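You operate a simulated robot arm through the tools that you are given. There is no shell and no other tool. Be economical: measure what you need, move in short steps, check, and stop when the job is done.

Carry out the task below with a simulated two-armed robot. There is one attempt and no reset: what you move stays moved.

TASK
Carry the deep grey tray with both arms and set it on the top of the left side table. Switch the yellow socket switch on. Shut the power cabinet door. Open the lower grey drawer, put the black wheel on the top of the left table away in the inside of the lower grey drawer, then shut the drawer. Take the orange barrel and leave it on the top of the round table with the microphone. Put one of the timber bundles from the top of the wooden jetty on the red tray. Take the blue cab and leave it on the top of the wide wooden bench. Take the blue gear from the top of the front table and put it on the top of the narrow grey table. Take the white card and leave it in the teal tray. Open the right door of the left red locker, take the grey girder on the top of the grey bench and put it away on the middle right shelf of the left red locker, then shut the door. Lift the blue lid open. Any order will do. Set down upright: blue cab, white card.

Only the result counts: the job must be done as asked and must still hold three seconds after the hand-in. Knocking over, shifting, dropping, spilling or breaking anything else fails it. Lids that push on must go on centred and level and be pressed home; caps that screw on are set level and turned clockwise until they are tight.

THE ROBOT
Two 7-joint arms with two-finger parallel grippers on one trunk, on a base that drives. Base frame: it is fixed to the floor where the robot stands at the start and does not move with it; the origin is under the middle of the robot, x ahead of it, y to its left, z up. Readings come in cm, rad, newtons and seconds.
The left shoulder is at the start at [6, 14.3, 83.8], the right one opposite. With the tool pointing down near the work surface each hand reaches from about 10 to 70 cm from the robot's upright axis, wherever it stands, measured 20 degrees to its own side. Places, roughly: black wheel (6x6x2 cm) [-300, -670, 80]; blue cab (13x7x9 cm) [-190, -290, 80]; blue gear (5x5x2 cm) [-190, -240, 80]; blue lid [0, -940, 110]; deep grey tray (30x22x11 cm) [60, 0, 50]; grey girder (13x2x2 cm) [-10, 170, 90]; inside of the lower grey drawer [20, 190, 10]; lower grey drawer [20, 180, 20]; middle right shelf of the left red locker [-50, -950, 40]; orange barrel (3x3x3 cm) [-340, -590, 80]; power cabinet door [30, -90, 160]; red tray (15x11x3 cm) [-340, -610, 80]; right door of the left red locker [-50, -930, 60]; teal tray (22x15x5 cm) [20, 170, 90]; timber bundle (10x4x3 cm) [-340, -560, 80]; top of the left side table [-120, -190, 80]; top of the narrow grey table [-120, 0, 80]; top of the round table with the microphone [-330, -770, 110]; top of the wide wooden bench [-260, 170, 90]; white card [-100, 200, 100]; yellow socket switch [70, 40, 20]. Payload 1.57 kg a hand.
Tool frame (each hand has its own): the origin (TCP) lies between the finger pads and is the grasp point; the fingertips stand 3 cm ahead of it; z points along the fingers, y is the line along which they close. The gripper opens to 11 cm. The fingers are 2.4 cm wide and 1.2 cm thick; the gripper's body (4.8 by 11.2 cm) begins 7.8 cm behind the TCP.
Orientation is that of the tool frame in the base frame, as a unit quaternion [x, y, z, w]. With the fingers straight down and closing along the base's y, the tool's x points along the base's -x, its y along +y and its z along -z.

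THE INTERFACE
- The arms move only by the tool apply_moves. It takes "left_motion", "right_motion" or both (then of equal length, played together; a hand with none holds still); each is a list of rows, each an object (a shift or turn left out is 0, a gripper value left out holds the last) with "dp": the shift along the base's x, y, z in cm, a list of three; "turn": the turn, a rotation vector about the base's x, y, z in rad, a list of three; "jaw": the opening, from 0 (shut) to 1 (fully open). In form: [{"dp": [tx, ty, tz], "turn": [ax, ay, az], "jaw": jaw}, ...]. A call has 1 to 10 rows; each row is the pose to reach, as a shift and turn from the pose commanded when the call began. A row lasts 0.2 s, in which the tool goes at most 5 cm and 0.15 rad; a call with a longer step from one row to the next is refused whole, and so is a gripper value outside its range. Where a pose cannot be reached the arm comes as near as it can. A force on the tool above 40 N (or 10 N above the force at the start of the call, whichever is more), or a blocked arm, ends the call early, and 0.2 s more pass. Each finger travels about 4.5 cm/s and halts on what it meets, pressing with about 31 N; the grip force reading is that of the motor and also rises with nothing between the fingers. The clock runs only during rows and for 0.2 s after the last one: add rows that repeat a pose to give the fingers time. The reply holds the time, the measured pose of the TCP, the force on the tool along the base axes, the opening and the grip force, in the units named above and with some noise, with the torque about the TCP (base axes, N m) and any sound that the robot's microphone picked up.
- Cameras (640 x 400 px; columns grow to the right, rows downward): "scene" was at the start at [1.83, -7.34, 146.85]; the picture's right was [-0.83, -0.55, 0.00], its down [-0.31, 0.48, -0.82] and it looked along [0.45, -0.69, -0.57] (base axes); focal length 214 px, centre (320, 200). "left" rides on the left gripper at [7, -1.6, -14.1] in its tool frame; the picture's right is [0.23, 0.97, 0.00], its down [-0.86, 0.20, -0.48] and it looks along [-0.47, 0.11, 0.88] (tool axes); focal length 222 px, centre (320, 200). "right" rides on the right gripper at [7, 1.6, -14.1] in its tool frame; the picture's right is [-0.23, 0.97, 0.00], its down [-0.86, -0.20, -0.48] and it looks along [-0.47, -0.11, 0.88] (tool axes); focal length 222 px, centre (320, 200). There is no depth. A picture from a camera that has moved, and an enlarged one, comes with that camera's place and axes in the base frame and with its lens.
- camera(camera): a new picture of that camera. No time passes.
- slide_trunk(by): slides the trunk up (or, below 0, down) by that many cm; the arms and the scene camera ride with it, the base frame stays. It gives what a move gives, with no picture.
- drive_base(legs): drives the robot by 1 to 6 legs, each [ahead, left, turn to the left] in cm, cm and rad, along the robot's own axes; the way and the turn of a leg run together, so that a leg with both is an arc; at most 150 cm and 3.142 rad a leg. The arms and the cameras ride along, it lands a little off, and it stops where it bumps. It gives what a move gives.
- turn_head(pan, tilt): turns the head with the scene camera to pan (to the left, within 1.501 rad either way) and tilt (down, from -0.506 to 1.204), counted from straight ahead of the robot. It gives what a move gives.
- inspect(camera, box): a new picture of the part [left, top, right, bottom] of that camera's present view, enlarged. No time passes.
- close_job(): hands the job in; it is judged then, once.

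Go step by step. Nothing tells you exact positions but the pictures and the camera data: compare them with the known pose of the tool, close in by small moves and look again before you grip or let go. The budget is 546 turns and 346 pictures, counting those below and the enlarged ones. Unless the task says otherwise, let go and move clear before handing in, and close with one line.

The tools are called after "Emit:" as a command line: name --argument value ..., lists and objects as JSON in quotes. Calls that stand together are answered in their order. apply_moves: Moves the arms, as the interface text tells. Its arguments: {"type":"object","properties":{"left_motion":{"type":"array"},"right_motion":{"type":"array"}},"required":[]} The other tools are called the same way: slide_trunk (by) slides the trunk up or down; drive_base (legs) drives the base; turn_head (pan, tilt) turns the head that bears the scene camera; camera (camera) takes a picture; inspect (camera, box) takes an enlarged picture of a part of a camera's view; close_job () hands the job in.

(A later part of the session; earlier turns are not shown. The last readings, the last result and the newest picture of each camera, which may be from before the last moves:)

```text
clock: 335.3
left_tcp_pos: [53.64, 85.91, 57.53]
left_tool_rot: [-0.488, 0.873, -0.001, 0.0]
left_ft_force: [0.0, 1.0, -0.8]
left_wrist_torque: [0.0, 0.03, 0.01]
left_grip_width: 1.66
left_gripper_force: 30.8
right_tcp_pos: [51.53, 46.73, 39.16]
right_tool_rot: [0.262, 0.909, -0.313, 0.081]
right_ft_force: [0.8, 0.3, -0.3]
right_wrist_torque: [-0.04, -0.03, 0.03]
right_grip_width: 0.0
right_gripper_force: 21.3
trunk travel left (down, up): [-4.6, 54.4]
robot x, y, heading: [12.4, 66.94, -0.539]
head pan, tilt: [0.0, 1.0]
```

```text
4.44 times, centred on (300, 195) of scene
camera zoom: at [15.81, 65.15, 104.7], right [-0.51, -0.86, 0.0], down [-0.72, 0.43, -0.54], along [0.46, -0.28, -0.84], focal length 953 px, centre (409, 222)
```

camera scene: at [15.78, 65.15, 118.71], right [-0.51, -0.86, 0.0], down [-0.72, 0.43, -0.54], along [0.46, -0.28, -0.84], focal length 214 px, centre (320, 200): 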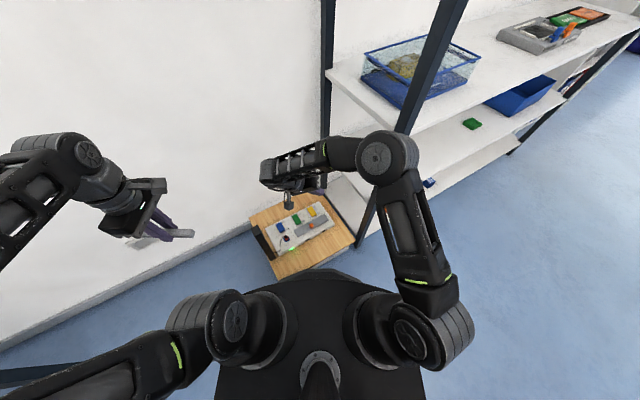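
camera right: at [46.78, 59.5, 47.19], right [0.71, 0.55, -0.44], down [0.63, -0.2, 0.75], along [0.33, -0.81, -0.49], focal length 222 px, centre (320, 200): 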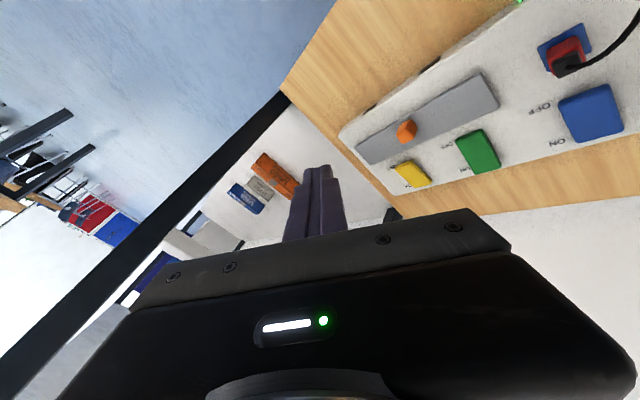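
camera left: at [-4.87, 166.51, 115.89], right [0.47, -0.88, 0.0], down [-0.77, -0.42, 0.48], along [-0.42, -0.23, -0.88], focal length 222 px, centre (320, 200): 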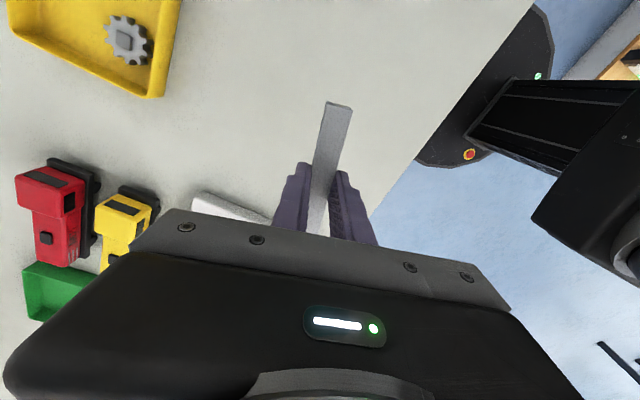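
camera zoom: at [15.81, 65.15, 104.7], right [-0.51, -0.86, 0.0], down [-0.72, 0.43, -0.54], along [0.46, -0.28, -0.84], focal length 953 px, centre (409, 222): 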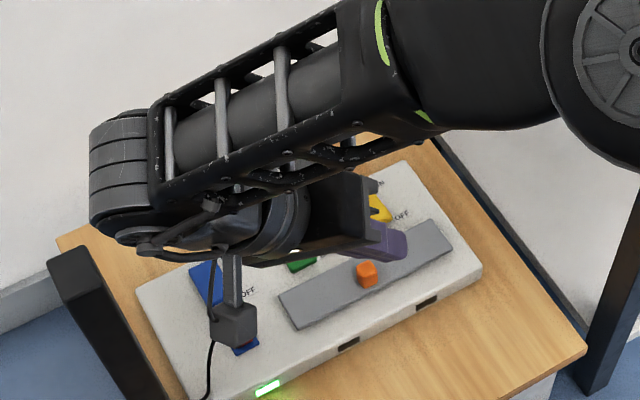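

Emit:
inspect --camera "right" --box '[340, 60, 640, 210]'

```text
2.13 times, centred on (490, 135) of right
camera zoom: at [46.78, 59.5, 47.19], right [0.71, 0.55, -0.44], down [0.63, -0.2, 0.75], along [0.33, -0.81, -0.49], focal length 474 px, centre (-43, 339)
```

zoom: 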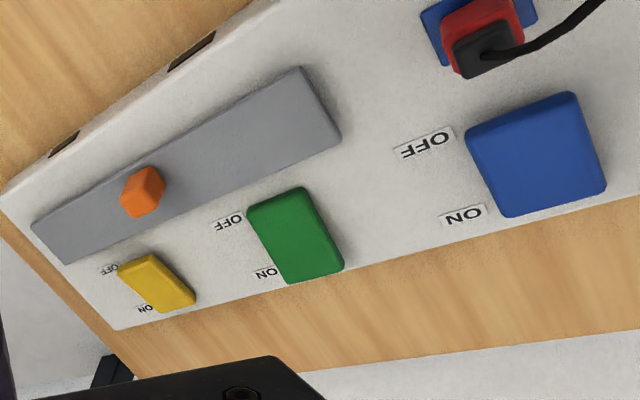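

Emit:
apply_moves --right_motion '[{"dp": [-4, 0, 2]}, {"dp": [-8, 0, 4]}, {"dp": [-12, -2, 6]}, {"dp": [-16, -5, 8]}, {"dp": [-20, -8, 10]}, {"dp": [-22, -12, 10]}]'

Emit:
inspect --camera "scene" --box '[260, 170, 340, 230]'

```text
refused: row 4 steps farther than a row can; nothing moved
```

```text
6.67 times, centred on (300, 200) of scene
camera zoom: at [15.81, 65.15, 104.7], right [-0.51, -0.86, 0.0], down [-0.72, 0.43, -0.54], along [0.46, -0.28, -0.84], focal length 1430 px, centre (453, 200)
```

zoom: 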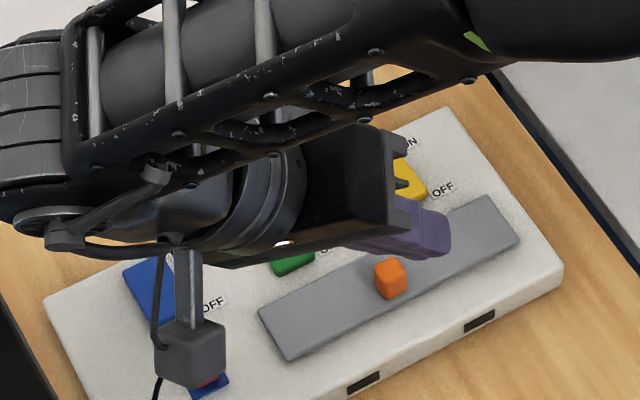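

Emit:
apply_moves --right_motion '[{"dp": [-4, 0, 2]}, {"dp": [-8, 0, 4]}, {"dp": [-12, -2, 5]}, {"dp": [-15.5, -4.5, 6]}, {"dp": [-19, -7, 7]}, {"dp": [-22, -10, 8]}]'

Emit:
inspect --camera "scene" --box '[260, 170, 340, 230]'

```text
clock: 336.7
left_tcp_pos: [53.65, 86.04, 57.47]
left_tool_rot: [-0.489, 0.872, -0.001, -0.001]
left_ft_force: [0.0, -0.3, -0.9]
left_wrist_torque: [-0.03, 0.01, 0.03]
left_grip_width: 1.68
left_gripper_force: 30.8
right_tcp_pos: [30.95, 37.04, 47.48]
right_tool_rot: [0.262, 0.909, -0.313, 0.08]
right_ft_force: [-0.8, -0.9, 0.1]
right_wrist_torque: [0.03, 0.0, 0.02]
right_grip_width: 0.02
right_gripper_force: 20.9
right hand out of reach, approached as far as the arm can: row 6
trunk travel left (down, up): [-4.6, 54.4]
robot x, y, heading: [12.45, 67.25, -0.537]
head pan, tilt: [0.0, 1.0]
```

```text
6.67 times, centred on (300, 200) of scene
camera zoom: at [15.8, 65.16, 104.71], right [-0.51, -0.86, 0.0], down [-0.72, 0.43, -0.54], along [0.46, -0.28, -0.84], focal length 1430 px, centre (453, 200)
```

zoom: 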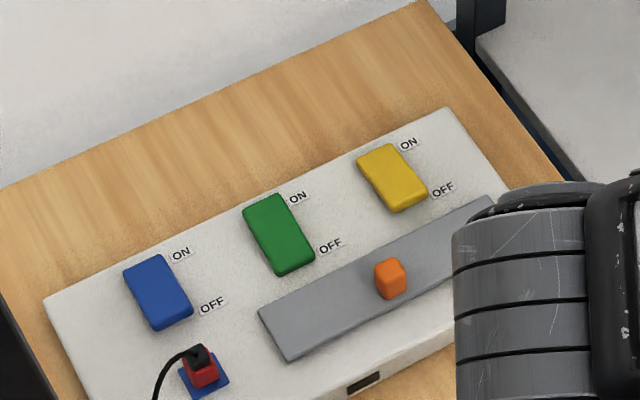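

The yellow rocker now tilts like the blue one (ON). Next, the power cabinet door: I straighten the right hand, back off, raise the trunk and go look.

Emit:
apply_moves --right_motion '[{"dp": [-2, 0, 3], "turn": [0.13, 0, 0]}, {"dp": [-3, 0, 6], "turn": [0.26, 0, 0]}, {"dp": [-4, 0, 9], "turn": [0.39, 0, 0]}, {"dp": [-4, 0, 10], "turn": [0.52, 0, 0]}, {"dp": [-4, 0, 10], "turn": [0.64, 0, 0]}]'

Emit:
drive_base --legs '[[-45, 0, 0]]'

Emit:
slide_trunk --by 38

Emit:
drive_base --legs '[[0, 0, 0.54], [0, -140, 0], [0, -40, 0]]'

Emit:
turn_head --pan 0 --tilt 0.1

Emit:
camera --camera "scene"

```text
clock: 337.9
left_tcp_pos: [53.66, 85.8, 57.53]
left_tool_rot: [-0.489, 0.872, 0.0, -0.001]
left_ft_force: [0.7, 0.1, -0.3]
left_wrist_torque: [0.03, 0.0, -0.02]
left_grip_width: 1.66
left_gripper_force: 31.2
right_tcp_pos: [27.19, 36.77, 57.42]
right_tool_rot: [0.273, 0.962, -0.01, -0.005]
right_ft_force: [0.5, -0.5, -0.8]
right_wrist_torque: [0.0, -0.01, 0.0]
right_grip_width: 0.0
right_gripper_force: 21.3
right hand out of reach, approached as far as the arm can: row 1
trunk travel left (down, up): [-4.6, 54.4]
robot x, y, heading: [12.5, 67.18, -0.538]
head pan, tilt: [0.0, 1.0]
```

```text
clock: 340.6
left_tcp_pos: [14.78, 109.08, 57.55]
left_tool_rot: [-0.49, 0.872, 0.0, 0.0]
left_ft_force: [-0.6, 0.1, -0.8]
left_wrist_torque: [0.03, -0.01, -0.01]
left_grip_width: 1.68
left_gripper_force: 30.6
right_tcp_pos: [-11.4, 59.98, 57.27]
right_tool_rot: [0.273, 0.962, -0.01, -0.005]
right_ft_force: [-0.5, -0.4, -0.4]
right_wrist_torque: [0.01, -0.01, 0.01]
right_grip_width: 0.0
right_gripper_force: 21.1
trunk travel left (down, up): [-4.6, 54.4]
robot x, y, heading: [-26.62, 90.09, -0.536]
head pan, tilt: [0.0, 1.0]
```

```text
clock: 344.3
left_tcp_pos: [14.79, 109.06, 95.64]
left_tool_rot: [-0.49, 0.871, -0.001, -0.001]
left_ft_force: [0.1, 0.2, 0.7]
left_wrist_torque: [0.0, 0.0, 0.04]
left_grip_width: 1.68
left_gripper_force: 31.3
right_tcp_pos: [-11.47, 60.06, 95.31]
right_tool_rot: [0.273, 0.962, -0.011, -0.005]
right_ft_force: [0.3, 0.2, 0.5]
right_wrist_torque: [-0.01, 0.01, 0.0]
right_grip_width: 0.0
right_gripper_force: 21.1
trunk travel left (down, up): [-42.6, 16.4]
robot x, y, heading: [-26.94, 90.38, -0.534]
head pan, tilt: [0.0, 1.0]
```

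```text
clock: 355.0
left_tcp_pos: [-3.37, -56.75, 95.56]
left_tool_rot: [-0.692, 0.722, 0.0, 0.0]
left_ft_force: [-0.3, 0.2, -0.8]
left_wrist_torque: [-0.03, -0.02, -0.01]
left_grip_width: 1.68
left_gripper_force: 31.6
right_tcp_pos: [-2.69, -112.43, 95.45]
right_tool_rot: [0.024, 1.0, -0.012, -0.002]
right_ft_force: [0.7, 0.2, 0.2]
right_wrist_torque: [0.01, 0.01, 0.02]
right_grip_width: 0.0
right_gripper_force: 20.9
trunk travel left (down, up): [-42.6, 16.4]
robot x, y, heading: [-29.94, -93.21, -0.032]
head pan, tilt: [0.0, 1.0]
```

```text
clock: 356.2
left_tcp_pos: [-3.44, -56.84, 95.58]
left_tool_rot: [-0.691, 0.723, 0.0, 0.0]
left_ft_force: [-0.3, -0.4, -0.2]
left_wrist_torque: [0.03, -0.02, -0.01]
left_grip_width: 1.68
left_gripper_force: 31.1
right_tcp_pos: [-2.63, -112.47, 95.32]
right_tool_rot: [0.024, 1.0, -0.011, -0.002]
right_ft_force: [-0.6, -0.2, 0.6]
right_wrist_torque: [0.01, -0.01, 0.0]
right_grip_width: 0.0
right_gripper_force: 21.2
trunk travel left (down, up): [-42.6, 16.4]
robot x, y, heading: [-30.06, -93.23, -0.036]
head pan, tilt: [0.0, 0.099]
```

```text
191 pictures are left
camera scene: at [-24.12, -93.3, 150.52], right [-0.03, -1.0, 0.0], down [-0.1, 0.0, -0.99], along [0.99, -0.03, -0.1], focal length 214 px, centre (320, 200)
```

scene: 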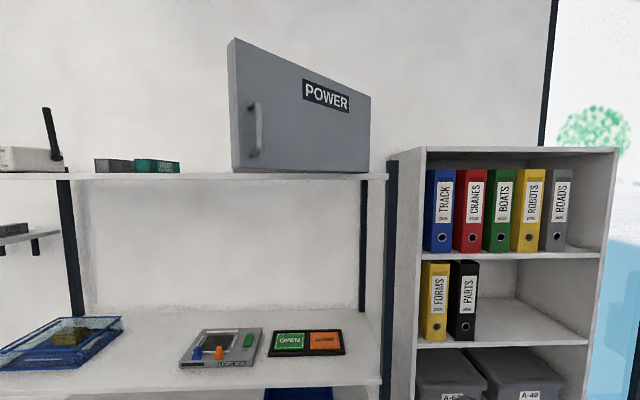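

I see the POWER cabinet on the rack's top board: its door is hinged on the right and stands ~45° open, free edge at about (16, −77). I'll raise the right hand pointing forward with jaws closed and push it shut.

Emit:
slide_trunk --by 15

Emit:
apply_moves --right_motion '[{"dp": [0, 2, 3.8], "turn": [0, -0.15, 0]}, {"dp": [0, 4, 7.6], "turn": [0, -0.3, 0]}, {"dp": [0, 6, 11.4], "turn": [0, -0.45, 0]}, {"dp": [0, 8, 15.2], "turn": [0, -0.6, 0]}, {"dp": [0, 10, 19], "turn": [0, -0.75, 0]}, {"dp": [0, 12, 22.8], "turn": [0, -0.9, 0]}, {"dp": [0, 14, 26.6], "turn": [0, -1.05, 0]}, {"dp": [0, 16, 30.4], "turn": [0, -1.2, 0]}, {"dp": [0, 18, 34.2], "turn": [0, -1.35, 0]}, {"dp": [0, 20, 38], "turn": [0, -1.5, 0]}]'

Emit:
apply_moves --right_motion '[{"dp": [0, 2, 4]}, {"dp": [0, 4, 8]}, {"dp": [0, 5, 12]}, {"dp": [0, 6, 14]}, {"dp": [0, 6, 14]}]'

Emit:
camera --camera "scene"

```text
clock: 358.0
left_tcp_pos: [-3.48, -56.74, 110.64]
left_tool_rot: [-0.691, 0.723, -0.001, -0.001]
left_ft_force: [0.2, -0.1, -0.3]
left_wrist_torque: [0.01, -0.03, -0.02]
left_grip_width: 1.65
left_gripper_force: 31.3
right_tcp_pos: [-2.69, -112.49, 110.41]
right_tool_rot: [0.024, 1.0, -0.011, -0.002]
right_ft_force: [0.6, 0.4, -0.3]
right_wrist_torque: [-0.02, -0.01, 0.02]
right_grip_width: 0.01
right_gripper_force: 22.0
trunk travel left (down, up): [-57.6, 1.4]
robot x, y, heading: [-30.5, -92.94, -0.03]
head pan, tilt: [0.0, 0.099]
```

```text
clock: 360.2
left_tcp_pos: [-3.3, -56.68, 110.59]
left_tool_rot: [-0.692, 0.722, 0.0, -0.001]
left_ft_force: [0.4, -0.1, -0.9]
left_wrist_torque: [0.02, -0.02, 0.01]
left_grip_width: 1.66
left_gripper_force: 30.8
right_tcp_pos: [-2.57, -92.51, 148.31]
right_tool_rot: [0.028, 0.733, 0.007, 0.68]
right_ft_force: [-0.4, 0.8, -0.4]
right_wrist_torque: [0.02, 0.0, -0.03]
right_grip_width: 0.0
right_gripper_force: 21.2
trunk travel left (down, up): [-57.6, 1.4]
robot x, y, heading: [-30.51, -93.29, -0.033]
head pan, tilt: [0.0, 0.099]
```

```text
clock: 361.6
left_tcp_pos: [-3.42, -56.77, 110.62]
left_tool_rot: [-0.692, 0.722, -0.001, -0.001]
left_ft_force: [0.8, -0.4, -0.6]
left_wrist_torque: [-0.03, -0.01, 0.0]
left_grip_width: 1.64
left_gripper_force: 31.0
right_tcp_pos: [0.24, -87.72, 160.45]
right_tool_rot: [0.034, 0.748, -0.021, 0.662]
right_ft_force: [0.5, 0.5, -0.1]
right_wrist_torque: [0.01, -0.02, -0.02]
right_grip_width: 0.0
right_gripper_force: 21.5
trunk travel left (down, up): [-57.6, 1.4]
robot x, y, heading: [-30.43, -92.78, -0.027]
head pan, tilt: [0.0, 0.099]
stopped in row 5 (right hand): the arm was blocked; the commanded pose is now the measured one
```

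```text
190 pictures are left
camera scene: at [-25.85, -93.16, 169.62], right [-0.03, -1.0, 0.0], down [0.37, -0.01, -0.93], along [0.93, -0.03, 0.37], focal length 214 px, centre (320, 200)
```

scene: 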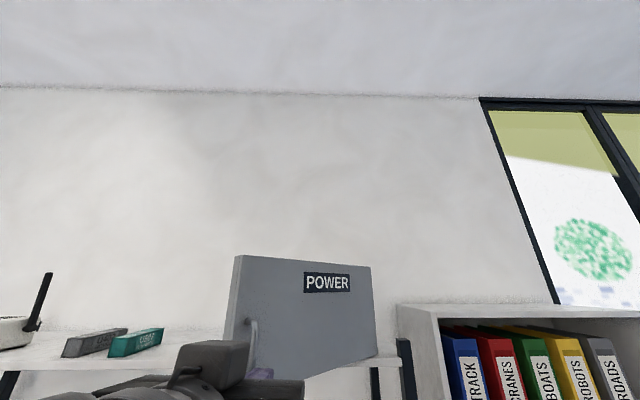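

The arm is crowding the head. I extend the hand forward to free it.

Emit:
apply_moves --right_motion '[{"dp": [3, 0, -1]}, {"dp": [7, 0, -1]}, {"dp": [11, 0, 0]}, {"dp": [15, 0, 0]}]'

Emit:
turn_head --pan 0.3 --tilt 0.2

Emit:
camera --camera "scene"

Emit:
camera --camera "right"

```text
clock: 362.6
left_tcp_pos: [-3.33, -56.78, 110.49]
left_tool_rot: [-0.692, 0.722, 0.0, -0.002]
left_ft_force: [0.2, 0.1, 0.1]
left_wrist_torque: [-0.02, 0.03, -0.01]
left_grip_width: 1.67
left_gripper_force: 31.3
right_tcp_pos: [15.01, -87.89, 161.4]
right_tool_rot: [0.037, 0.746, -0.01, 0.665]
right_ft_force: [0.6, 1.7, 0.2]
right_wrist_torque: [0.02, 0.0, 0.04]
right_grip_width: 0.0
right_gripper_force: 21.1
trunk travel left (down, up): [-57.6, 1.4]
robot x, y, heading: [-30.31, -93.34, -0.03]
head pan, tilt: [0.0, 0.099]
```

```text
clock: 363.4
left_tcp_pos: [-3.28, -56.76, 110.6]
left_tool_rot: [-0.692, 0.722, -0.001, 0.0]
left_ft_force: [0.0, -0.1, -0.1]
left_wrist_torque: [-0.03, 0.0, -0.01]
left_grip_width: 1.66
left_gripper_force: 31.5
right_tcp_pos: [14.81, -88.05, 161.46]
right_tool_rot: [0.037, 0.746, -0.011, 0.665]
right_ft_force: [0.0, -0.1, 0.6]
right_wrist_torque: [0.0, 0.01, 0.0]
right_grip_width: 0.0
right_gripper_force: 20.9
trunk travel left (down, up): [-57.6, 1.4]
robot x, y, heading: [-30.24, -93.13, -0.035]
head pan, tilt: [0.3, 0.201]
```

```text
189 pictures are left
camera scene: at [-24.3, -90.54, 164.59], right [0.26, -0.96, 0.0], down [-0.19, -0.05, -0.98], along [0.95, 0.26, -0.2], focal length 214 px, centre (320, 200)
```

scene: 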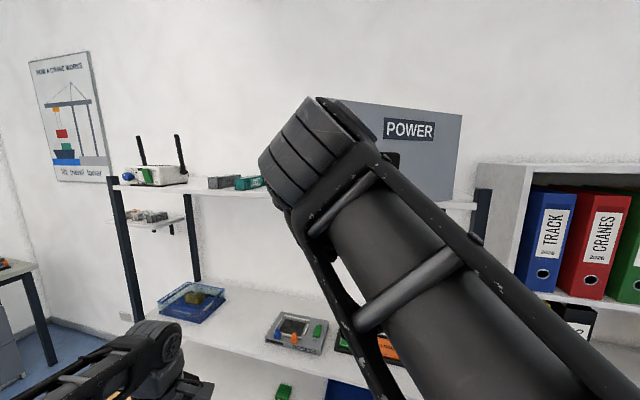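

```text
188 pictures are left
camera right: at [0.19, -85.09, 156.13], right [0.09, 0.96, 0.26], down [-0.39, -0.2, 0.9], along [0.92, -0.18, 0.36], focal length 222 px, centre (320, 200)
```

right: 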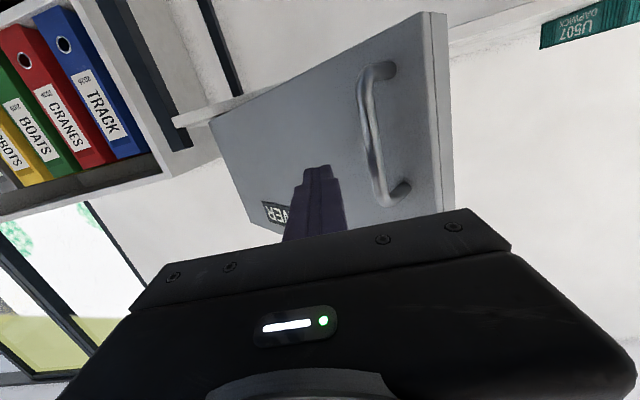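

The fingertips are just on the hinge side of the handle. I push by driving forward and slightly left, following the door's arc.

Emit:
drive_base --legs '[[14, 4, 0], [13, 4, 0]]'

Emit:
camera --camera "right"

```text
clock: 365.6
left_tcp_pos: [22.14, -50.24, 110.59]
left_tool_rot: [-0.69, 0.724, 0.001, 0.001]
left_ft_force: [-0.3, 0.1, -0.5]
left_wrist_torque: [0.03, -0.03, -0.01]
left_grip_width: 1.67
left_gripper_force: 31.0
right_tcp_pos: [39.65, -81.54, 161.42]
right_tool_rot: [0.041, 0.747, -0.013, 0.663]
right_ft_force: [-8.2, -2.8, 0.0]
right_wrist_torque: [0.04, -0.12, 0.01]
right_grip_width: 0.01
right_gripper_force: 21.7
trunk travel left (down, up): [-57.6, 1.4]
robot x, y, heading: [-5.12, -86.6, -0.038]
head pan, tilt: [0.3, 0.201]
stopped in leg 2: the force on the tool passed its limit at 79 N (the readings are from after the stop); the commanded pose is now the measured one
```

```text
187 pictures are left
camera right: at [25.16, -78.46, 156.24], right [0.1, 0.96, 0.26], down [-0.39, -0.2, 0.9], along [0.92, -0.19, 0.35], focal length 222 px, centre (320, 200)
```

right: 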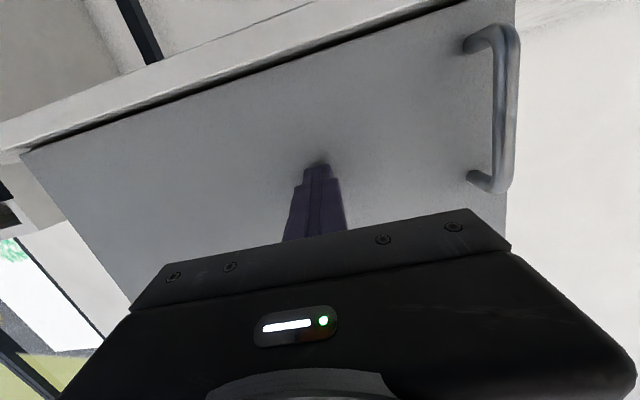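

The push met a firm stop with the door parallel to the shelf front. I back away and verify.

Emit:
drive_base --legs '[[-30, 0, 0]]'

Emit:
camera --camera "right"

Emit:
apply_moves --right_motion '[{"dp": [0, -3, -4]}, {"dp": [0, -6, -8]}, {"dp": [0, -9, -12]}, {"dp": [0, -12, -16]}, {"dp": [0, -15, -20]}, {"dp": [0, -18, -24], "turn": [0, 0.15, 0]}, {"dp": [0, -18, -28], "turn": [0, 0.3, 0]}, {"dp": [0, -18, -32], "turn": [0, 0.45, 0]}, {"dp": [0, -18, -36], "turn": [0, 0.6, 0]}, {"dp": [0, -18, -40], "turn": [0, 0.75, 0]}]'

Emit:
camera --camera "scene"

```text
clock: 367.7
left_tcp_pos: [-8.72, -49.17, 110.59]
left_tool_rot: [-0.69, 0.724, -0.001, -0.001]
left_ft_force: [0.1, -0.2, 0.0]
left_wrist_torque: [0.01, -0.03, -0.04]
left_grip_width: 1.68
left_gripper_force: 30.5
right_tcp_pos: [9.04, -80.4, 161.41]
right_tool_rot: [0.039, 0.748, -0.013, 0.663]
right_ft_force: [-0.5, -0.6, 0.3]
right_wrist_torque: [-0.01, 0.02, 0.01]
right_grip_width: 0.0
right_gripper_force: 21.4
trunk travel left (down, up): [-57.6, 1.4]
robot x, y, heading: [-35.59, -85.35, -0.033]
head pan, tilt: [0.3, 0.201]
```

```text
186 pictures are left
camera right: at [-5.61, -77.3, 156.2], right [0.1, 0.96, 0.26], down [-0.39, -0.2, 0.9], along [0.92, -0.19, 0.35], focal length 222 px, centre (320, 200)
```

right: 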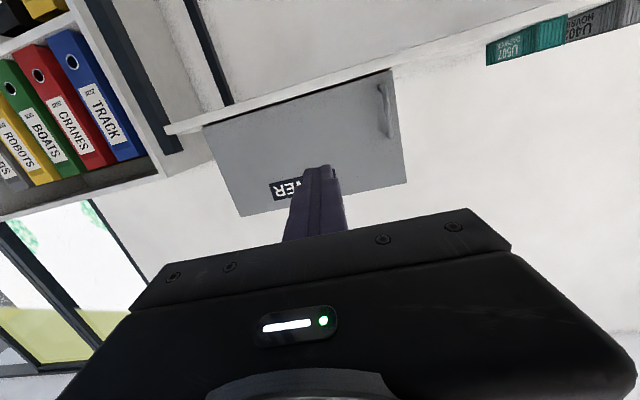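

```text
clock: 369.9
left_tcp_pos: [-8.55, -49.14, 110.44]
left_tool_rot: [-0.69, 0.724, 0.0, -0.001]
left_ft_force: [0.1, 0.5, -0.6]
left_wrist_torque: [-0.01, 0.01, 0.04]
left_grip_width: 1.67
left_gripper_force: 30.6
right_tcp_pos: [9.18, -97.94, 121.22]
right_tool_rot: [0.033, 0.939, -0.027, 0.342]
right_ft_force: [1.1, 0.1, -0.5]
right_wrist_torque: [-0.02, 0.03, -0.01]
right_grip_width: 0.02
right_gripper_force: 21.2
trunk travel left (down, up): [-57.6, 1.4]
robot x, y, heading: [-35.65, -85.01, -0.036]
head pan, tilt: [0.3, 0.201]
```

```text
185 pictures are left
camera scene: at [-29.51, -82.73, 164.58], right [0.26, -0.97, 0.0], down [-0.19, -0.05, -0.98], along [0.95, 0.26, -0.2], focal length 214 px, centre (320, 200)
```

scene: 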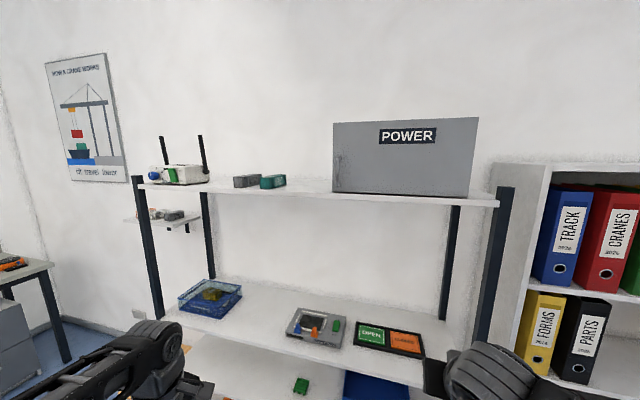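

The power cabinet door is shut. Now the far side: I straighten the right hand, turn toward −y and look down the aisle.

Emit:
apply_moves --right_motion '[{"dp": [0, 0, -2], "turn": [0, 0.15, 0]}, {"dp": [0, 0, -4], "turn": [0, 0.3, 0]}, {"dp": [0, 0, -8], "turn": [0, 0.45, 0]}, {"dp": [0, 0, -12], "turn": [0, 0.6, 0]}, {"dp": [0, 0, -14], "turn": [0, 0.7, 0]}]'

Emit:
drive_base --legs '[[0, 0, -1.535]]'

Emit:
turn_head --pan -0.2 --tilt 0.2

Emit:
camera --camera "scene"

```text
clock: 371.1
left_tcp_pos: [-8.43, -49.17, 110.55]
left_tool_rot: [-0.691, 0.723, 0.0, 0.0]
left_ft_force: [-0.3, 0.8, -0.4]
left_wrist_torque: [0.01, 0.0, -0.04]
left_grip_width: 1.67
left_gripper_force: 31.5
right_tcp_pos: [9.28, -98.19, 107.25]
right_tool_rot: [0.021, 0.999, -0.035, -0.002]
right_ft_force: [0.5, 0.4, 0.0]
right_wrist_torque: [-0.02, 0.0, -0.01]
right_grip_width: 0.01
right_gripper_force: 21.6
trunk travel left (down, up): [-57.6, 1.4]
robot x, y, heading: [-35.38, -85.24, -0.037]
head pan, tilt: [0.3, 0.201]
```

```text
clock: 375.3
left_tcp_pos: [1.07, -111.97, 110.58]
left_tool_rot: [0.018, 1.0, 0.001, 0.0]
left_ft_force: [0.4, -0.3, -1.0]
left_wrist_torque: [-0.03, -0.04, 0.03]
left_grip_width: 1.69
left_gripper_force: 31.2
right_tcp_pos: [-48.0, -130.42, 107.06]
right_tool_rot: [0.717, 0.696, -0.025, -0.024]
right_ft_force: [-0.1, 0.8, 0.4]
right_wrist_torque: [-0.02, -0.03, -0.02]
right_grip_width: 0.0
right_gripper_force: 20.9
trunk travel left (down, up): [-57.6, 1.4]
robot x, y, heading: [-35.17, -85.23, -1.592]
head pan, tilt: [0.3, 0.201]
```

```text
clock: 376.2
left_tcp_pos: [0.96, -111.87, 110.47]
left_tool_rot: [0.018, 1.0, 0.001, -0.001]
left_ft_force: [0.4, -0.1, -0.7]
left_wrist_torque: [0.05, -0.01, 0.0]
left_grip_width: 1.68
left_gripper_force: 31.2
right_tcp_pos: [-47.9, -130.29, 107.29]
right_tool_rot: [0.718, 0.696, -0.025, -0.026]
right_ft_force: [-0.6, -0.2, 0.2]
right_wrist_torque: [0.01, 0.0, -0.01]
right_grip_width: 0.0
right_gripper_force: 21.6
trunk travel left (down, up): [-57.6, 1.4]
robot x, y, heading: [-35.55, -85.08, -1.596]
head pan, tilt: [-0.201, 0.201]
```

```text
184 pictures are left
camera scene: at [-37.6, -91.39, 164.59], right [-0.98, 0.22, 0.0], down [0.04, 0.19, -0.98], along [-0.22, -0.96, -0.2], focal length 214 px, centre (320, 200)
```

scene: 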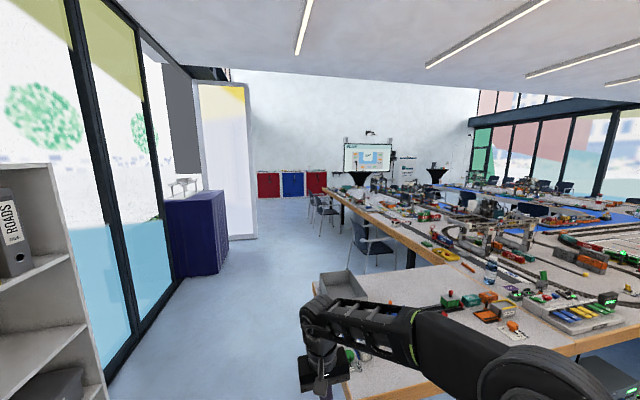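

The aisle is clear; the lockers are at the far end, the left red one spanning x≈14 to −69. I drive down the aisle in stages, shifting right past the white panel.

Emit:
drive_base --legs '[[0, 14, 0.025], [150, 0, 0], [100, -45, 0], [150, 0, 0], [150, 0, 0], [100, 0, 0]]'

Emit:
turn_head --pan 0 --tilt 0.4

Emit:
camera --camera "scene"

Emit:
turn_head --pan -1.0 --tilt 0.4

Emit:
camera --camera "scene"

```text
clock: 408.6
left_tcp_pos: [-42.86, -761.43, 110.49]
left_tool_rot: [0.022, 1.0, 0.001, -0.001]
left_ft_force: [-0.3, -0.2, 0.6]
left_wrist_torque: [0.01, 0.0, 0.03]
left_grip_width: 1.65
left_gripper_force: 31.3
right_tcp_pos: [-91.87, -779.49, 107.35]
right_tool_rot: [0.72, 0.693, -0.025, -0.025]
right_ft_force: [0.0, 0.1, 0.1]
right_wrist_torque: [0.0, -0.03, -0.01]
right_grip_width: 0.0
right_gripper_force: 21.3
trunk travel left (down, up): [-57.6, 1.4]
robot x, y, heading: [-79.27, -734.23, -1.604]
head pan, tilt: [-0.201, 0.201]
```

```text
clock: 409.4
left_tcp_pos: [-42.72, -761.42, 110.57]
left_tool_rot: [0.022, 1.0, 0.001, -0.001]
left_ft_force: [-0.2, -0.1, 0.6]
left_wrist_torque: [-0.03, 0.0, -0.01]
left_grip_width: 1.66
left_gripper_force: 30.8
right_tcp_pos: [-91.89, -779.48, 107.28]
right_tool_rot: [0.72, 0.693, -0.025, -0.025]
right_ft_force: [-0.7, 0.0, -0.2]
right_wrist_torque: [0.01, 0.03, -0.03]
right_grip_width: 0.0
right_gripper_force: 21.7
trunk travel left (down, up): [-57.6, 1.4]
robot x, y, heading: [-78.49, -734.6, -1.601]
head pan, tilt: [0.0, 0.4]
```

```text
183 pictures are left
camera scene: at [-79.34, -740.79, 162.74], right [-1.0, 0.03, 0.0], down [0.01, 0.39, -0.92], along [-0.03, -0.92, -0.39], focal length 214 px, centre (320, 200)
```

scene: 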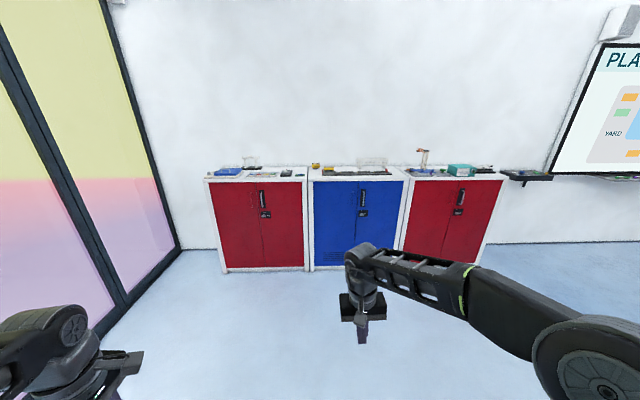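

```text
clock: 410.6
left_tcp_pos: [-42.73, -761.46, 110.56]
left_tool_rot: [0.022, 1.0, 0.002, -0.001]
left_ft_force: [0.0, 0.1, 0.2]
left_wrist_torque: [-0.02, -0.01, 0.01]
left_grip_width: 1.66
left_gripper_force: 30.9
right_tcp_pos: [-91.78, -779.55, 107.22]
right_tool_rot: [0.72, 0.694, -0.026, -0.025]
right_ft_force: [-1.2, 0.4, -0.3]
right_wrist_torque: [-0.02, -0.01, -0.02]
right_grip_width: 0.0
right_gripper_force: 21.1
trunk travel left (down, up): [-57.6, 1.4]
robot x, y, heading: [-79.15, -734.65, -1.602]
head pan, tilt: [-1.0, 0.4]
```

```text
182 pictures are left
camera scene: at [-86.98, -736.3, 162.73], right [-0.51, 0.86, 0.0], down [0.33, 0.2, -0.92], along [-0.79, -0.47, -0.39], focal length 214 px, centre (320, 200)
```

scene: 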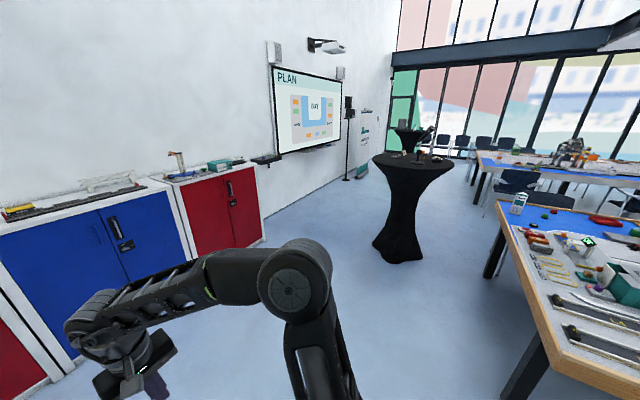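

Emit:
turn_head --pan 0.15 --tilt 0.4

Emit:
inspect --camera "scene" --box '[220, 150, 350, 280]'

```text
clock: 412.0
left_tcp_pos: [-42.82, -761.45, 110.58]
left_tool_rot: [0.022, 1.0, 0.001, 0.0]
left_ft_force: [0.4, 0.1, -0.7]
left_wrist_torque: [0.0, 0.0, -0.03]
left_grip_width: 1.67
left_gripper_force: 31.4
right_tcp_pos: [-91.79, -779.47, 107.33]
right_tool_rot: [0.719, 0.694, -0.026, -0.025]
right_ft_force: [-0.5, -1.0, -0.5]
right_wrist_torque: [0.03, -0.02, 0.05]
right_grip_width: 0.01
right_gripper_force: 21.4
trunk travel left (down, up): [-57.6, 1.4]
robot x, y, heading: [-79.51, -734.53, -1.601]
head pan, tilt: [0.15, 0.4]
```

```text
3.08 times, centred on (285, 215) of scene
camera zoom: at [-77.95, -740.73, 162.73], right [-0.99, -0.12, 0.0], down [-0.05, 0.39, -0.92], along [0.11, -0.91, -0.39], focal length 660 px, centre (428, 154)
```

zoom: 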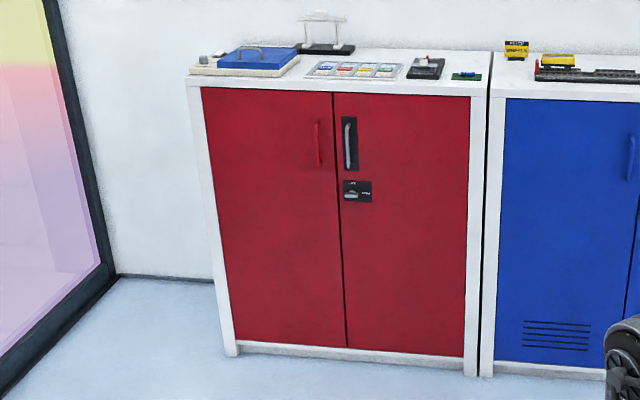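

The right door's handle is at about (−30, −924, 85), with a small latch plate below it; its hinge is at x≈−68. The blue lid with a handle is on top at about (6, −950). I move to in front of the door.

Emit:
drive_base --legs '[[0, 66, 0.03], [110, 0, 0]]'

Emit:
turn_head --pan -0.25 --tilt 0.9

Emit:
camera --camera "scene"

```text
clock: 420.9
left_tcp_pos: [26.14, -869.49, 110.52]
left_tool_rot: [-0.006, 1.0, 0.001, 0.0]
left_ft_force: [0.4, -0.7, 0.3]
left_wrist_torque: [0.02, 0.05, 0.01]
left_grip_width: 1.64
left_gripper_force: 31.5
right_tcp_pos: [-21.82, -890.16, 107.22]
right_tool_rot: [0.702, 0.712, -0.026, -0.024]
right_ft_force: [-0.5, -0.1, -0.1]
right_wrist_torque: [0.01, 0.01, 0.01]
right_grip_width: 0.03
right_gripper_force: 21.3
trunk travel left (down, up): [-57.6, 1.4]
robot x, y, heading: [-11.18, -844.26, -1.552]
head pan, tilt: [0.15, 0.4]
```

```text
clock: 421.8
left_tcp_pos: [26.2, -869.42, 110.6]
left_tool_rot: [-0.005, 1.0, 0.001, -0.001]
left_ft_force: [-0.2, 0.0, 0.4]
left_wrist_torque: [-0.02, 0.0, 0.02]
left_grip_width: 1.66
left_gripper_force: 31.4
right_tcp_pos: [-21.9, -889.89, 107.25]
right_tool_rot: [0.701, 0.712, -0.027, -0.024]
right_ft_force: [-0.2, -0.7, -0.4]
right_wrist_torque: [-0.01, 0.0, 0.03]
right_grip_width: 0.01
right_gripper_force: 20.9
trunk travel left (down, up): [-57.6, 1.4]
robot x, y, heading: [-11.17, -844.25, -1.549]
head pan, tilt: [-0.25, 0.901]
```

```text
180 pictures are left
camera scene: at [-13.36, -848.78, 158.44], right [-0.97, 0.23, 0.0], down [0.18, 0.76, -0.62], along [-0.14, -0.61, -0.78], focal length 214 px, centre (320, 200)
```

scene: 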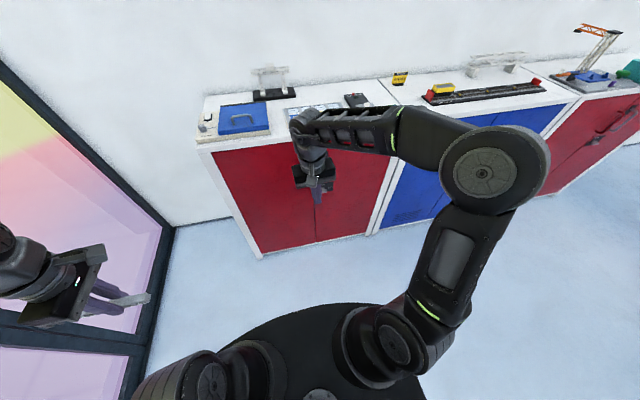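

I lower the trunk a bit and rotate the right hand to point at the door, opening the jaws.

Emit:
slide_trunk --by -14

Emit:
apply_moves --right_motion '[{"dp": [0, 0.5, 0], "turn": [-0.155, 0, 0], "jaw": 0.5}, {"dp": [0, 1, 0], "turn": [-0.3, 0, 0]}, {"dp": [0, 1.5, -1], "turn": [-0.45, 0, 0]}, {"dp": [0, 2, -2], "turn": [-0.6, 0, 0]}, {"dp": [0, 2, -3], "turn": [-0.75, 0, 0]}, {"dp": [-1, 2, -4], "turn": [-0.9, 0, 0]}, {"dp": [-2, 2, -5], "turn": [-1.05, 0, 0]}, {"dp": [-3, 2, -6], "turn": [-1.2, 0, 0]}, {"dp": [-4, 2, -7], "turn": [-1.35, 0, 0]}, {"dp": [-5, 2, -8], "turn": [-1.5, 0, 0]}]'

Emit:
camera --camera "right"

```text
clock: 423.5
left_tcp_pos: [26.15, -869.34, 96.58]
left_tool_rot: [-0.005, 1.0, 0.001, -0.001]
left_ft_force: [0.3, -0.8, 0.7]
left_wrist_torque: [-0.01, 0.0, 0.03]
left_grip_width: 1.64
left_gripper_force: 31.1
right_tcp_pos: [-21.82, -890.12, 93.04]
right_tool_rot: [0.701, 0.712, -0.026, -0.024]
right_ft_force: [0.1, 0.1, -0.1]
right_wrist_torque: [0.02, -0.02, 0.0]
right_grip_width: 0.0
right_gripper_force: 20.6
trunk travel left (down, up): [-43.6, 15.4]
robot x, y, heading: [-11.84, -844.28, -1.546]
head pan, tilt: [-0.25, 0.901]
```

```text
refused: row 1 steps farther than a row can; nothing moved
```

```text
179 pictures are left
camera right: at [-19.31, -882.89, 107.18], right [0.97, -0.21, -0.07], down [-0.15, -0.86, 0.49], along [-0.16, -0.47, -0.87], focal length 222 px, centre (320, 200)
```

right: 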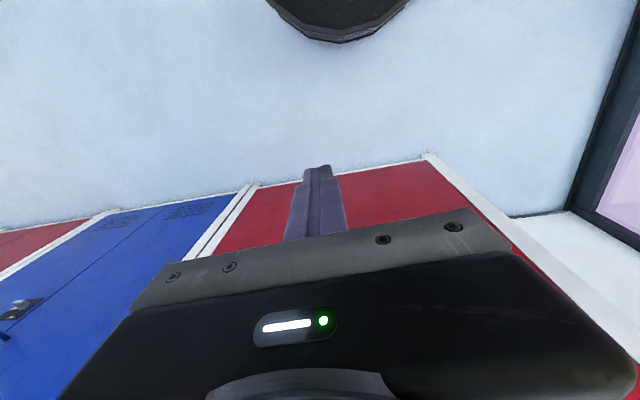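

Emit:
apply_moves --right_motion '[{"dp": [0, 0.5, 0], "turn": [-0.149, 0, 0], "jaw": 0.5}, {"dp": [0, 1, 0], "turn": [-0.298, 0, 0]}, {"dp": [0, 1.5, -1], "turn": [-0.447, 0, 0]}, {"dp": [0, 2, -2], "turn": [-0.596, 0, 0]}, {"dp": [0, 2, -3], "turn": [-0.745, 0, 0]}, {"dp": [-1, 2, -4], "turn": [-0.894, 0, 0]}, {"dp": [-2, 2, -5], "turn": [-1.04, 0, 0]}, {"dp": [-3, 2, -6], "turn": [-1.19, 0, 0]}, {"dp": [-4, 2, -7], "turn": [-1.34, 0, 0]}, {"dp": [-5, 2, -8], "turn": [-1.48, 0, 0]}]'

Emit:
camera --camera "right"

```text
clock: 425.7
left_tcp_pos: [26.22, -869.33, 96.52]
left_tool_rot: [-0.005, 1.0, 0.0, -0.001]
left_ft_force: [0.0, -0.4, -0.2]
left_wrist_torque: [-0.03, 0.02, -0.02]
left_grip_width: 1.66
left_gripper_force: 30.5
right_tcp_pos: [-24.5, -892.39, 80.24]
right_tool_rot: [0.538, 0.504, -0.5, 0.455]
right_ft_force: [2.7, -0.7, 1.8]
right_wrist_torque: [0.17, 0.01, -0.16]
right_grip_width: 5.48
right_gripper_force: 0.0
right hand out of reach, approached as far as the arm can: row 6, 7, 8, 9, 10
trunk travel left (down, up): [-43.6, 15.4]
robot x, y, heading: [-11.45, -844.41, -1.555]
head pan, tilt: [-0.25, 0.901]
```

```text
178 pictures are left
camera right: at [-21.78, -877.75, 74.47], right [0.97, -0.09, 0.21], down [-0.15, 0.42, 0.9], along [-0.17, -0.9, 0.39], focal length 222 px, centre (320, 200)
```

right: 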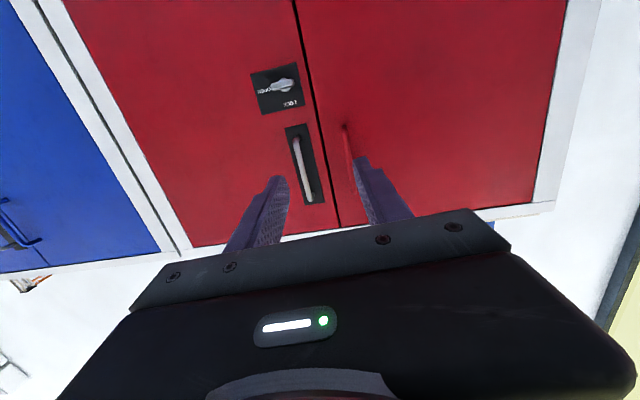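

Emit:
inspect --camera "right" --box '[230, 50, 390, 220]'

```text
2.35 times, centred on (310, 135) of right
camera zoom: at [-21.78, -877.75, 74.47], right [0.97, -0.09, 0.21], down [-0.15, 0.42, 0.9], along [-0.17, -0.9, 0.39], focal length 523 px, centre (344, 353)
```

zoom: 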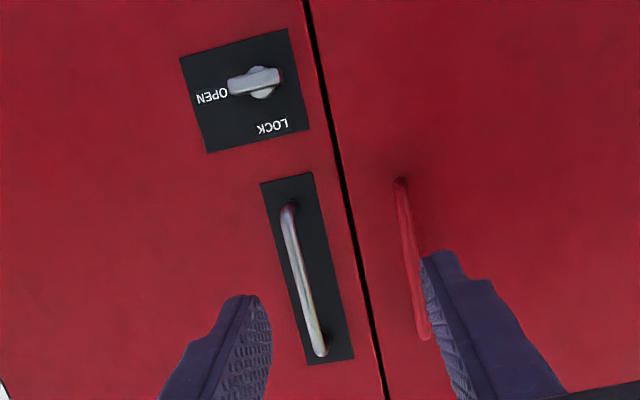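

The latch already points to OPEN. I drive closer and bring the open jaws around the handle bar at (−32.5, −923, 86).

Emit:
drive_base --legs '[[17, 0, 0]]'

Emit:
apply_moves --right_motion '[{"dp": [-2, -1, 2]}, {"dp": [-5, -2, 4]}, {"dp": [-7.5, -4, 6]}, {"dp": [-8, -6, 6]}, {"dp": [-8, -6, 6]}]'

Emit:
camera --camera "right"

```text
clock: 427.1
left_tcp_pos: [26.29, -886.41, 96.53]
left_tool_rot: [-0.004, 1.0, 0.0, 0.0]
left_ft_force: [0.0, 0.1, 0.2]
left_wrist_torque: [0.03, 0.0, 0.02]
left_grip_width: 1.67
left_gripper_force: 31.1
right_tcp_pos: [-24.21, -909.26, 80.08]
right_tool_rot: [0.535, 0.507, -0.5, 0.455]
right_ft_force: [-0.8, -0.2, 0.3]
right_wrist_torque: [0.0, 0.01, 0.03]
right_grip_width: 5.5
right_gripper_force: 0.0
trunk travel left (down, up): [-43.6, 15.4]
robot x, y, heading: [-11.21, -861.38, -1.551]
head pan, tilt: [-0.25, 0.901]
```

```text
clock: 428.3
left_tcp_pos: [26.4, -886.24, 96.48]
left_tool_rot: [-0.003, 1.0, 0.001, 0.0]
left_ft_force: [0.1, -1.3, -0.5]
left_wrist_torque: [0.01, 0.0, 0.03]
left_grip_width: 1.68
left_gripper_force: 31.1
right_tcp_pos: [-32.26, -915.11, 86.16]
right_tool_rot: [0.536, 0.506, -0.501, 0.454]
right_ft_force: [0.3, 0.7, 0.7]
right_wrist_torque: [-0.03, 0.02, 0.03]
right_grip_width: 5.52
right_gripper_force: 0.0
right hand out of reach, approached as far as the arm can: row 1, 2, 3
trunk travel left (down, up): [-43.6, 15.4]
robot x, y, heading: [-11.56, -861.04, -1.553]
head pan, tilt: [-0.25, 0.901]
```

```text
176 pictures are left
camera right: at [-29.53, -900.52, 80.38], right [0.97, -0.09, 0.21], down [-0.15, 0.42, 0.9], along [-0.17, -0.9, 0.39], focal length 222 px, centre (320, 200)
```

right: 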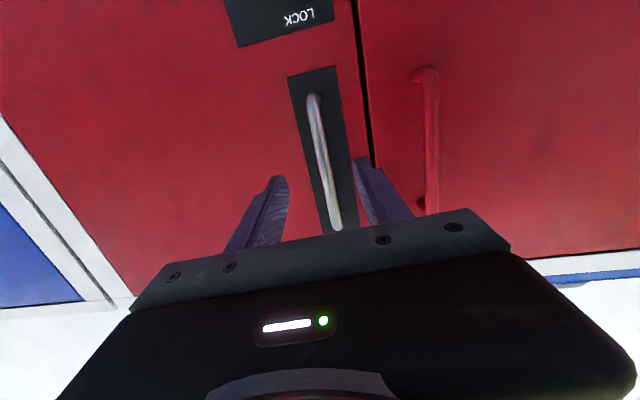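

Emit:
apply_moves --right_motion '[{"dp": [0, -2, 0]}, {"dp": [0, -4, 0]}, {"dp": [0, -6, 0]}, {"dp": [0, -6, 0]}]'

Emit:
camera --camera "right"

```text
clock: 429.3
left_tcp_pos: [26.41, -886.27, 96.66]
left_tool_rot: [-0.004, 1.0, 0.001, -0.001]
left_ft_force: [-0.1, 0.2, 0.6]
left_wrist_torque: [0.01, 0.03, -0.01]
left_grip_width: 1.69
left_gripper_force: 30.8
right_tcp_pos: [-31.98, -921.1, 86.2]
right_tool_rot: [0.536, 0.506, -0.501, 0.454]
right_ft_force: [0.3, -0.1, 0.0]
right_wrist_torque: [-0.02, 0.02, -0.03]
right_grip_width: 5.48
right_gripper_force: 0.0
trunk travel left (down, up): [-43.6, 15.4]
robot x, y, heading: [-10.89, -861.06, -1.549]
head pan, tilt: [-0.25, 0.901]
```

```text
175 pictures are left
camera right: at [-29.49, -906.43, 80.39], right [0.97, -0.09, 0.21], down [-0.15, 0.42, 0.9], along [-0.17, -0.9, 0.39], focal length 222 px, centre (320, 200)
```

right: 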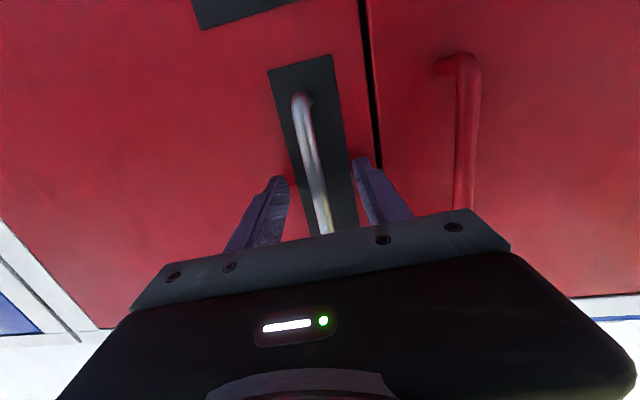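

Emit:
apply_moves --right_motion '[{"dp": [0, -0.5, 0], "jaw": 0}, {"dp": [0, -0.5, 0]}, {"dp": [0, -0.5, 0]}, {"dp": [0, -0.5, 0]}, {"dp": [0, -0.5, 0]}, {"dp": [0, -0.5, 0]}, {"dp": [0, -0.5, 0]}]'

```text
clock: 430.9
left_tcp_pos: [26.38, -886.27, 96.58]
left_tool_rot: [-0.004, 1.0, 0.0, -0.001]
left_ft_force: [0.0, 0.2, -0.5]
left_wrist_torque: [-0.02, -0.03, 0.01]
left_grip_width: 1.67
left_gripper_force: 30.8
right_tcp_pos: [-32.21, -921.51, 86.28]
right_tool_rot: [0.535, 0.506, -0.501, 0.455]
right_ft_force: [0.5, 4.1, 1.7]
right_wrist_torque: [0.02, -0.74, 0.02]
right_grip_width: 1.22
right_gripper_force: 28.8
trunk travel left (down, up): [-43.6, 15.4]
robot x, y, heading: [-11.31, -861.48, -1.552]
head pan, tilt: [-0.25, 0.901]
```

Handle gripped. I pull the door open along its arc, turning the hand with it.

Emit:
apply_moves --right_motion '[{"dp": [-0.3, 2, 0], "turn": [0, 0, 0.04]}, {"dp": [-0.8, 4.5, 0], "turn": [0, 0, 0.1]}, {"dp": [-1.6, 7, 0], "turn": [0, 0, 0.16]}, {"dp": [-2.7, 9.6, 0], "turn": [0, 0, 0.22]}, {"dp": [-4, 12.2, 0], "turn": [0, 0, 0.28]}, {"dp": [-6, 15, 0], "turn": [0, 0, 0.34]}, {"dp": [-8.2, 18.2, 0], "turn": [0, 0, 0.4]}, {"dp": [-11, 21.5, 0], "turn": [0, 0, 0.46]}]'

Emit:
camera --camera "scene"

```text
clock: 431.5
left_tcp_pos: [26.26, -886.23, 96.56]
left_tool_rot: [-0.004, 1.0, 0.001, 0.001]
left_ft_force: [-0.4, 0.5, 0.9]
left_wrist_torque: [-0.03, -0.05, -0.02]
left_grip_width: 1.65
left_gripper_force: 31.1
right_tcp_pos: [-32.85, -917.32, 86.98]
right_tool_rot: [0.542, 0.498, -0.462, 0.495]
right_ft_force: [-1.9, 0.1, -6.0]
right_wrist_torque: [0.58, 0.87, -0.12]
right_grip_width: 1.33
right_gripper_force: 29.8
right hand out of reach, approached as far as the arm can: row 3
trunk travel left (down, up): [-43.6, 15.4]
robot x, y, heading: [-11.23, -861.2, -1.552]
head pan, tilt: [-0.25, 0.901]
stopped in row 3 (right hand): the force on the tool passed its limit at 68 N (the readings are from after the stop); the commanded pose is now the measured one
```

```text
174 pictures are left
camera scene: at [-13.22, -865.51, 144.43], right [-0.97, 0.23, 0.0], down [0.18, 0.76, -0.62], along [-0.14, -0.6, -0.78], focal length 214 px, centre (320, 200)
```

scene: 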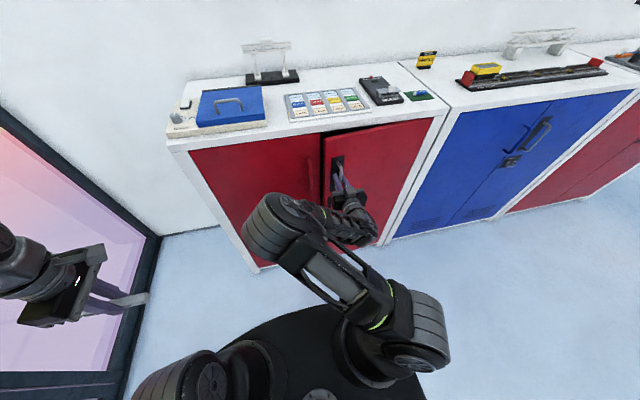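

The door is ajar; the arm is at its near limit, so I continue by driving the base backward.

Emit:
drive_base --legs '[[-6, -1.2, 0.03], [-6, -2.5, 0.06]]'

Emit:
camera --camera "scene"

```text
clock: 432.5
left_tcp_pos: [25.99, -881.95, 96.46]
left_tool_rot: [-0.011, 1.0, 0.001, 0.0]
left_ft_force: [0.4, 0.2, -0.4]
left_wrist_torque: [0.02, 0.02, 0.0]
left_grip_width: 1.68
left_gripper_force: 30.6
right_tcp_pos: [-33.7, -913.96, 87.01]
right_tool_rot: [0.542, 0.497, -0.467, 0.49]
right_ft_force: [-4.3, -0.7, 0.9]
right_wrist_torque: [0.75, 0.75, -0.15]
right_grip_width: 1.35
right_gripper_force: 29.9
trunk travel left (down, up): [-43.6, 15.4]
robot x, y, heading: [-12.11, -857.92, -1.535]
head pan, tilt: [-0.25, 0.901]
stopped in leg 1: the force on the tool passed its limit at 44 N (the readings are from after the stop); the commanded pose is now the measured one
```

```text
173 pictures are left
camera scene: at [-13.87, -862.0, 144.44], right [-0.98, 0.21, 0.0], down [0.17, 0.77, -0.62], along [-0.13, -0.61, -0.78], focal length 214 px, centre (320, 200)
```

scene: 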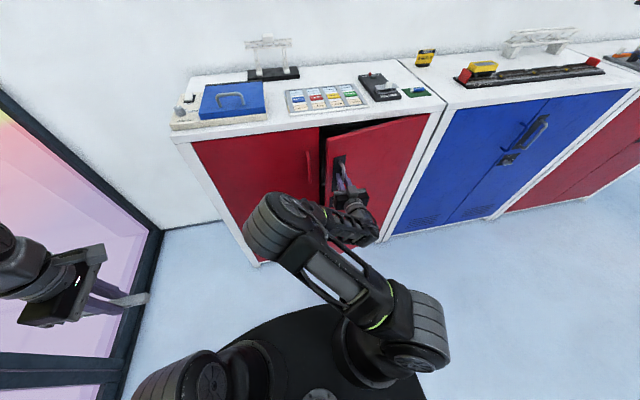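

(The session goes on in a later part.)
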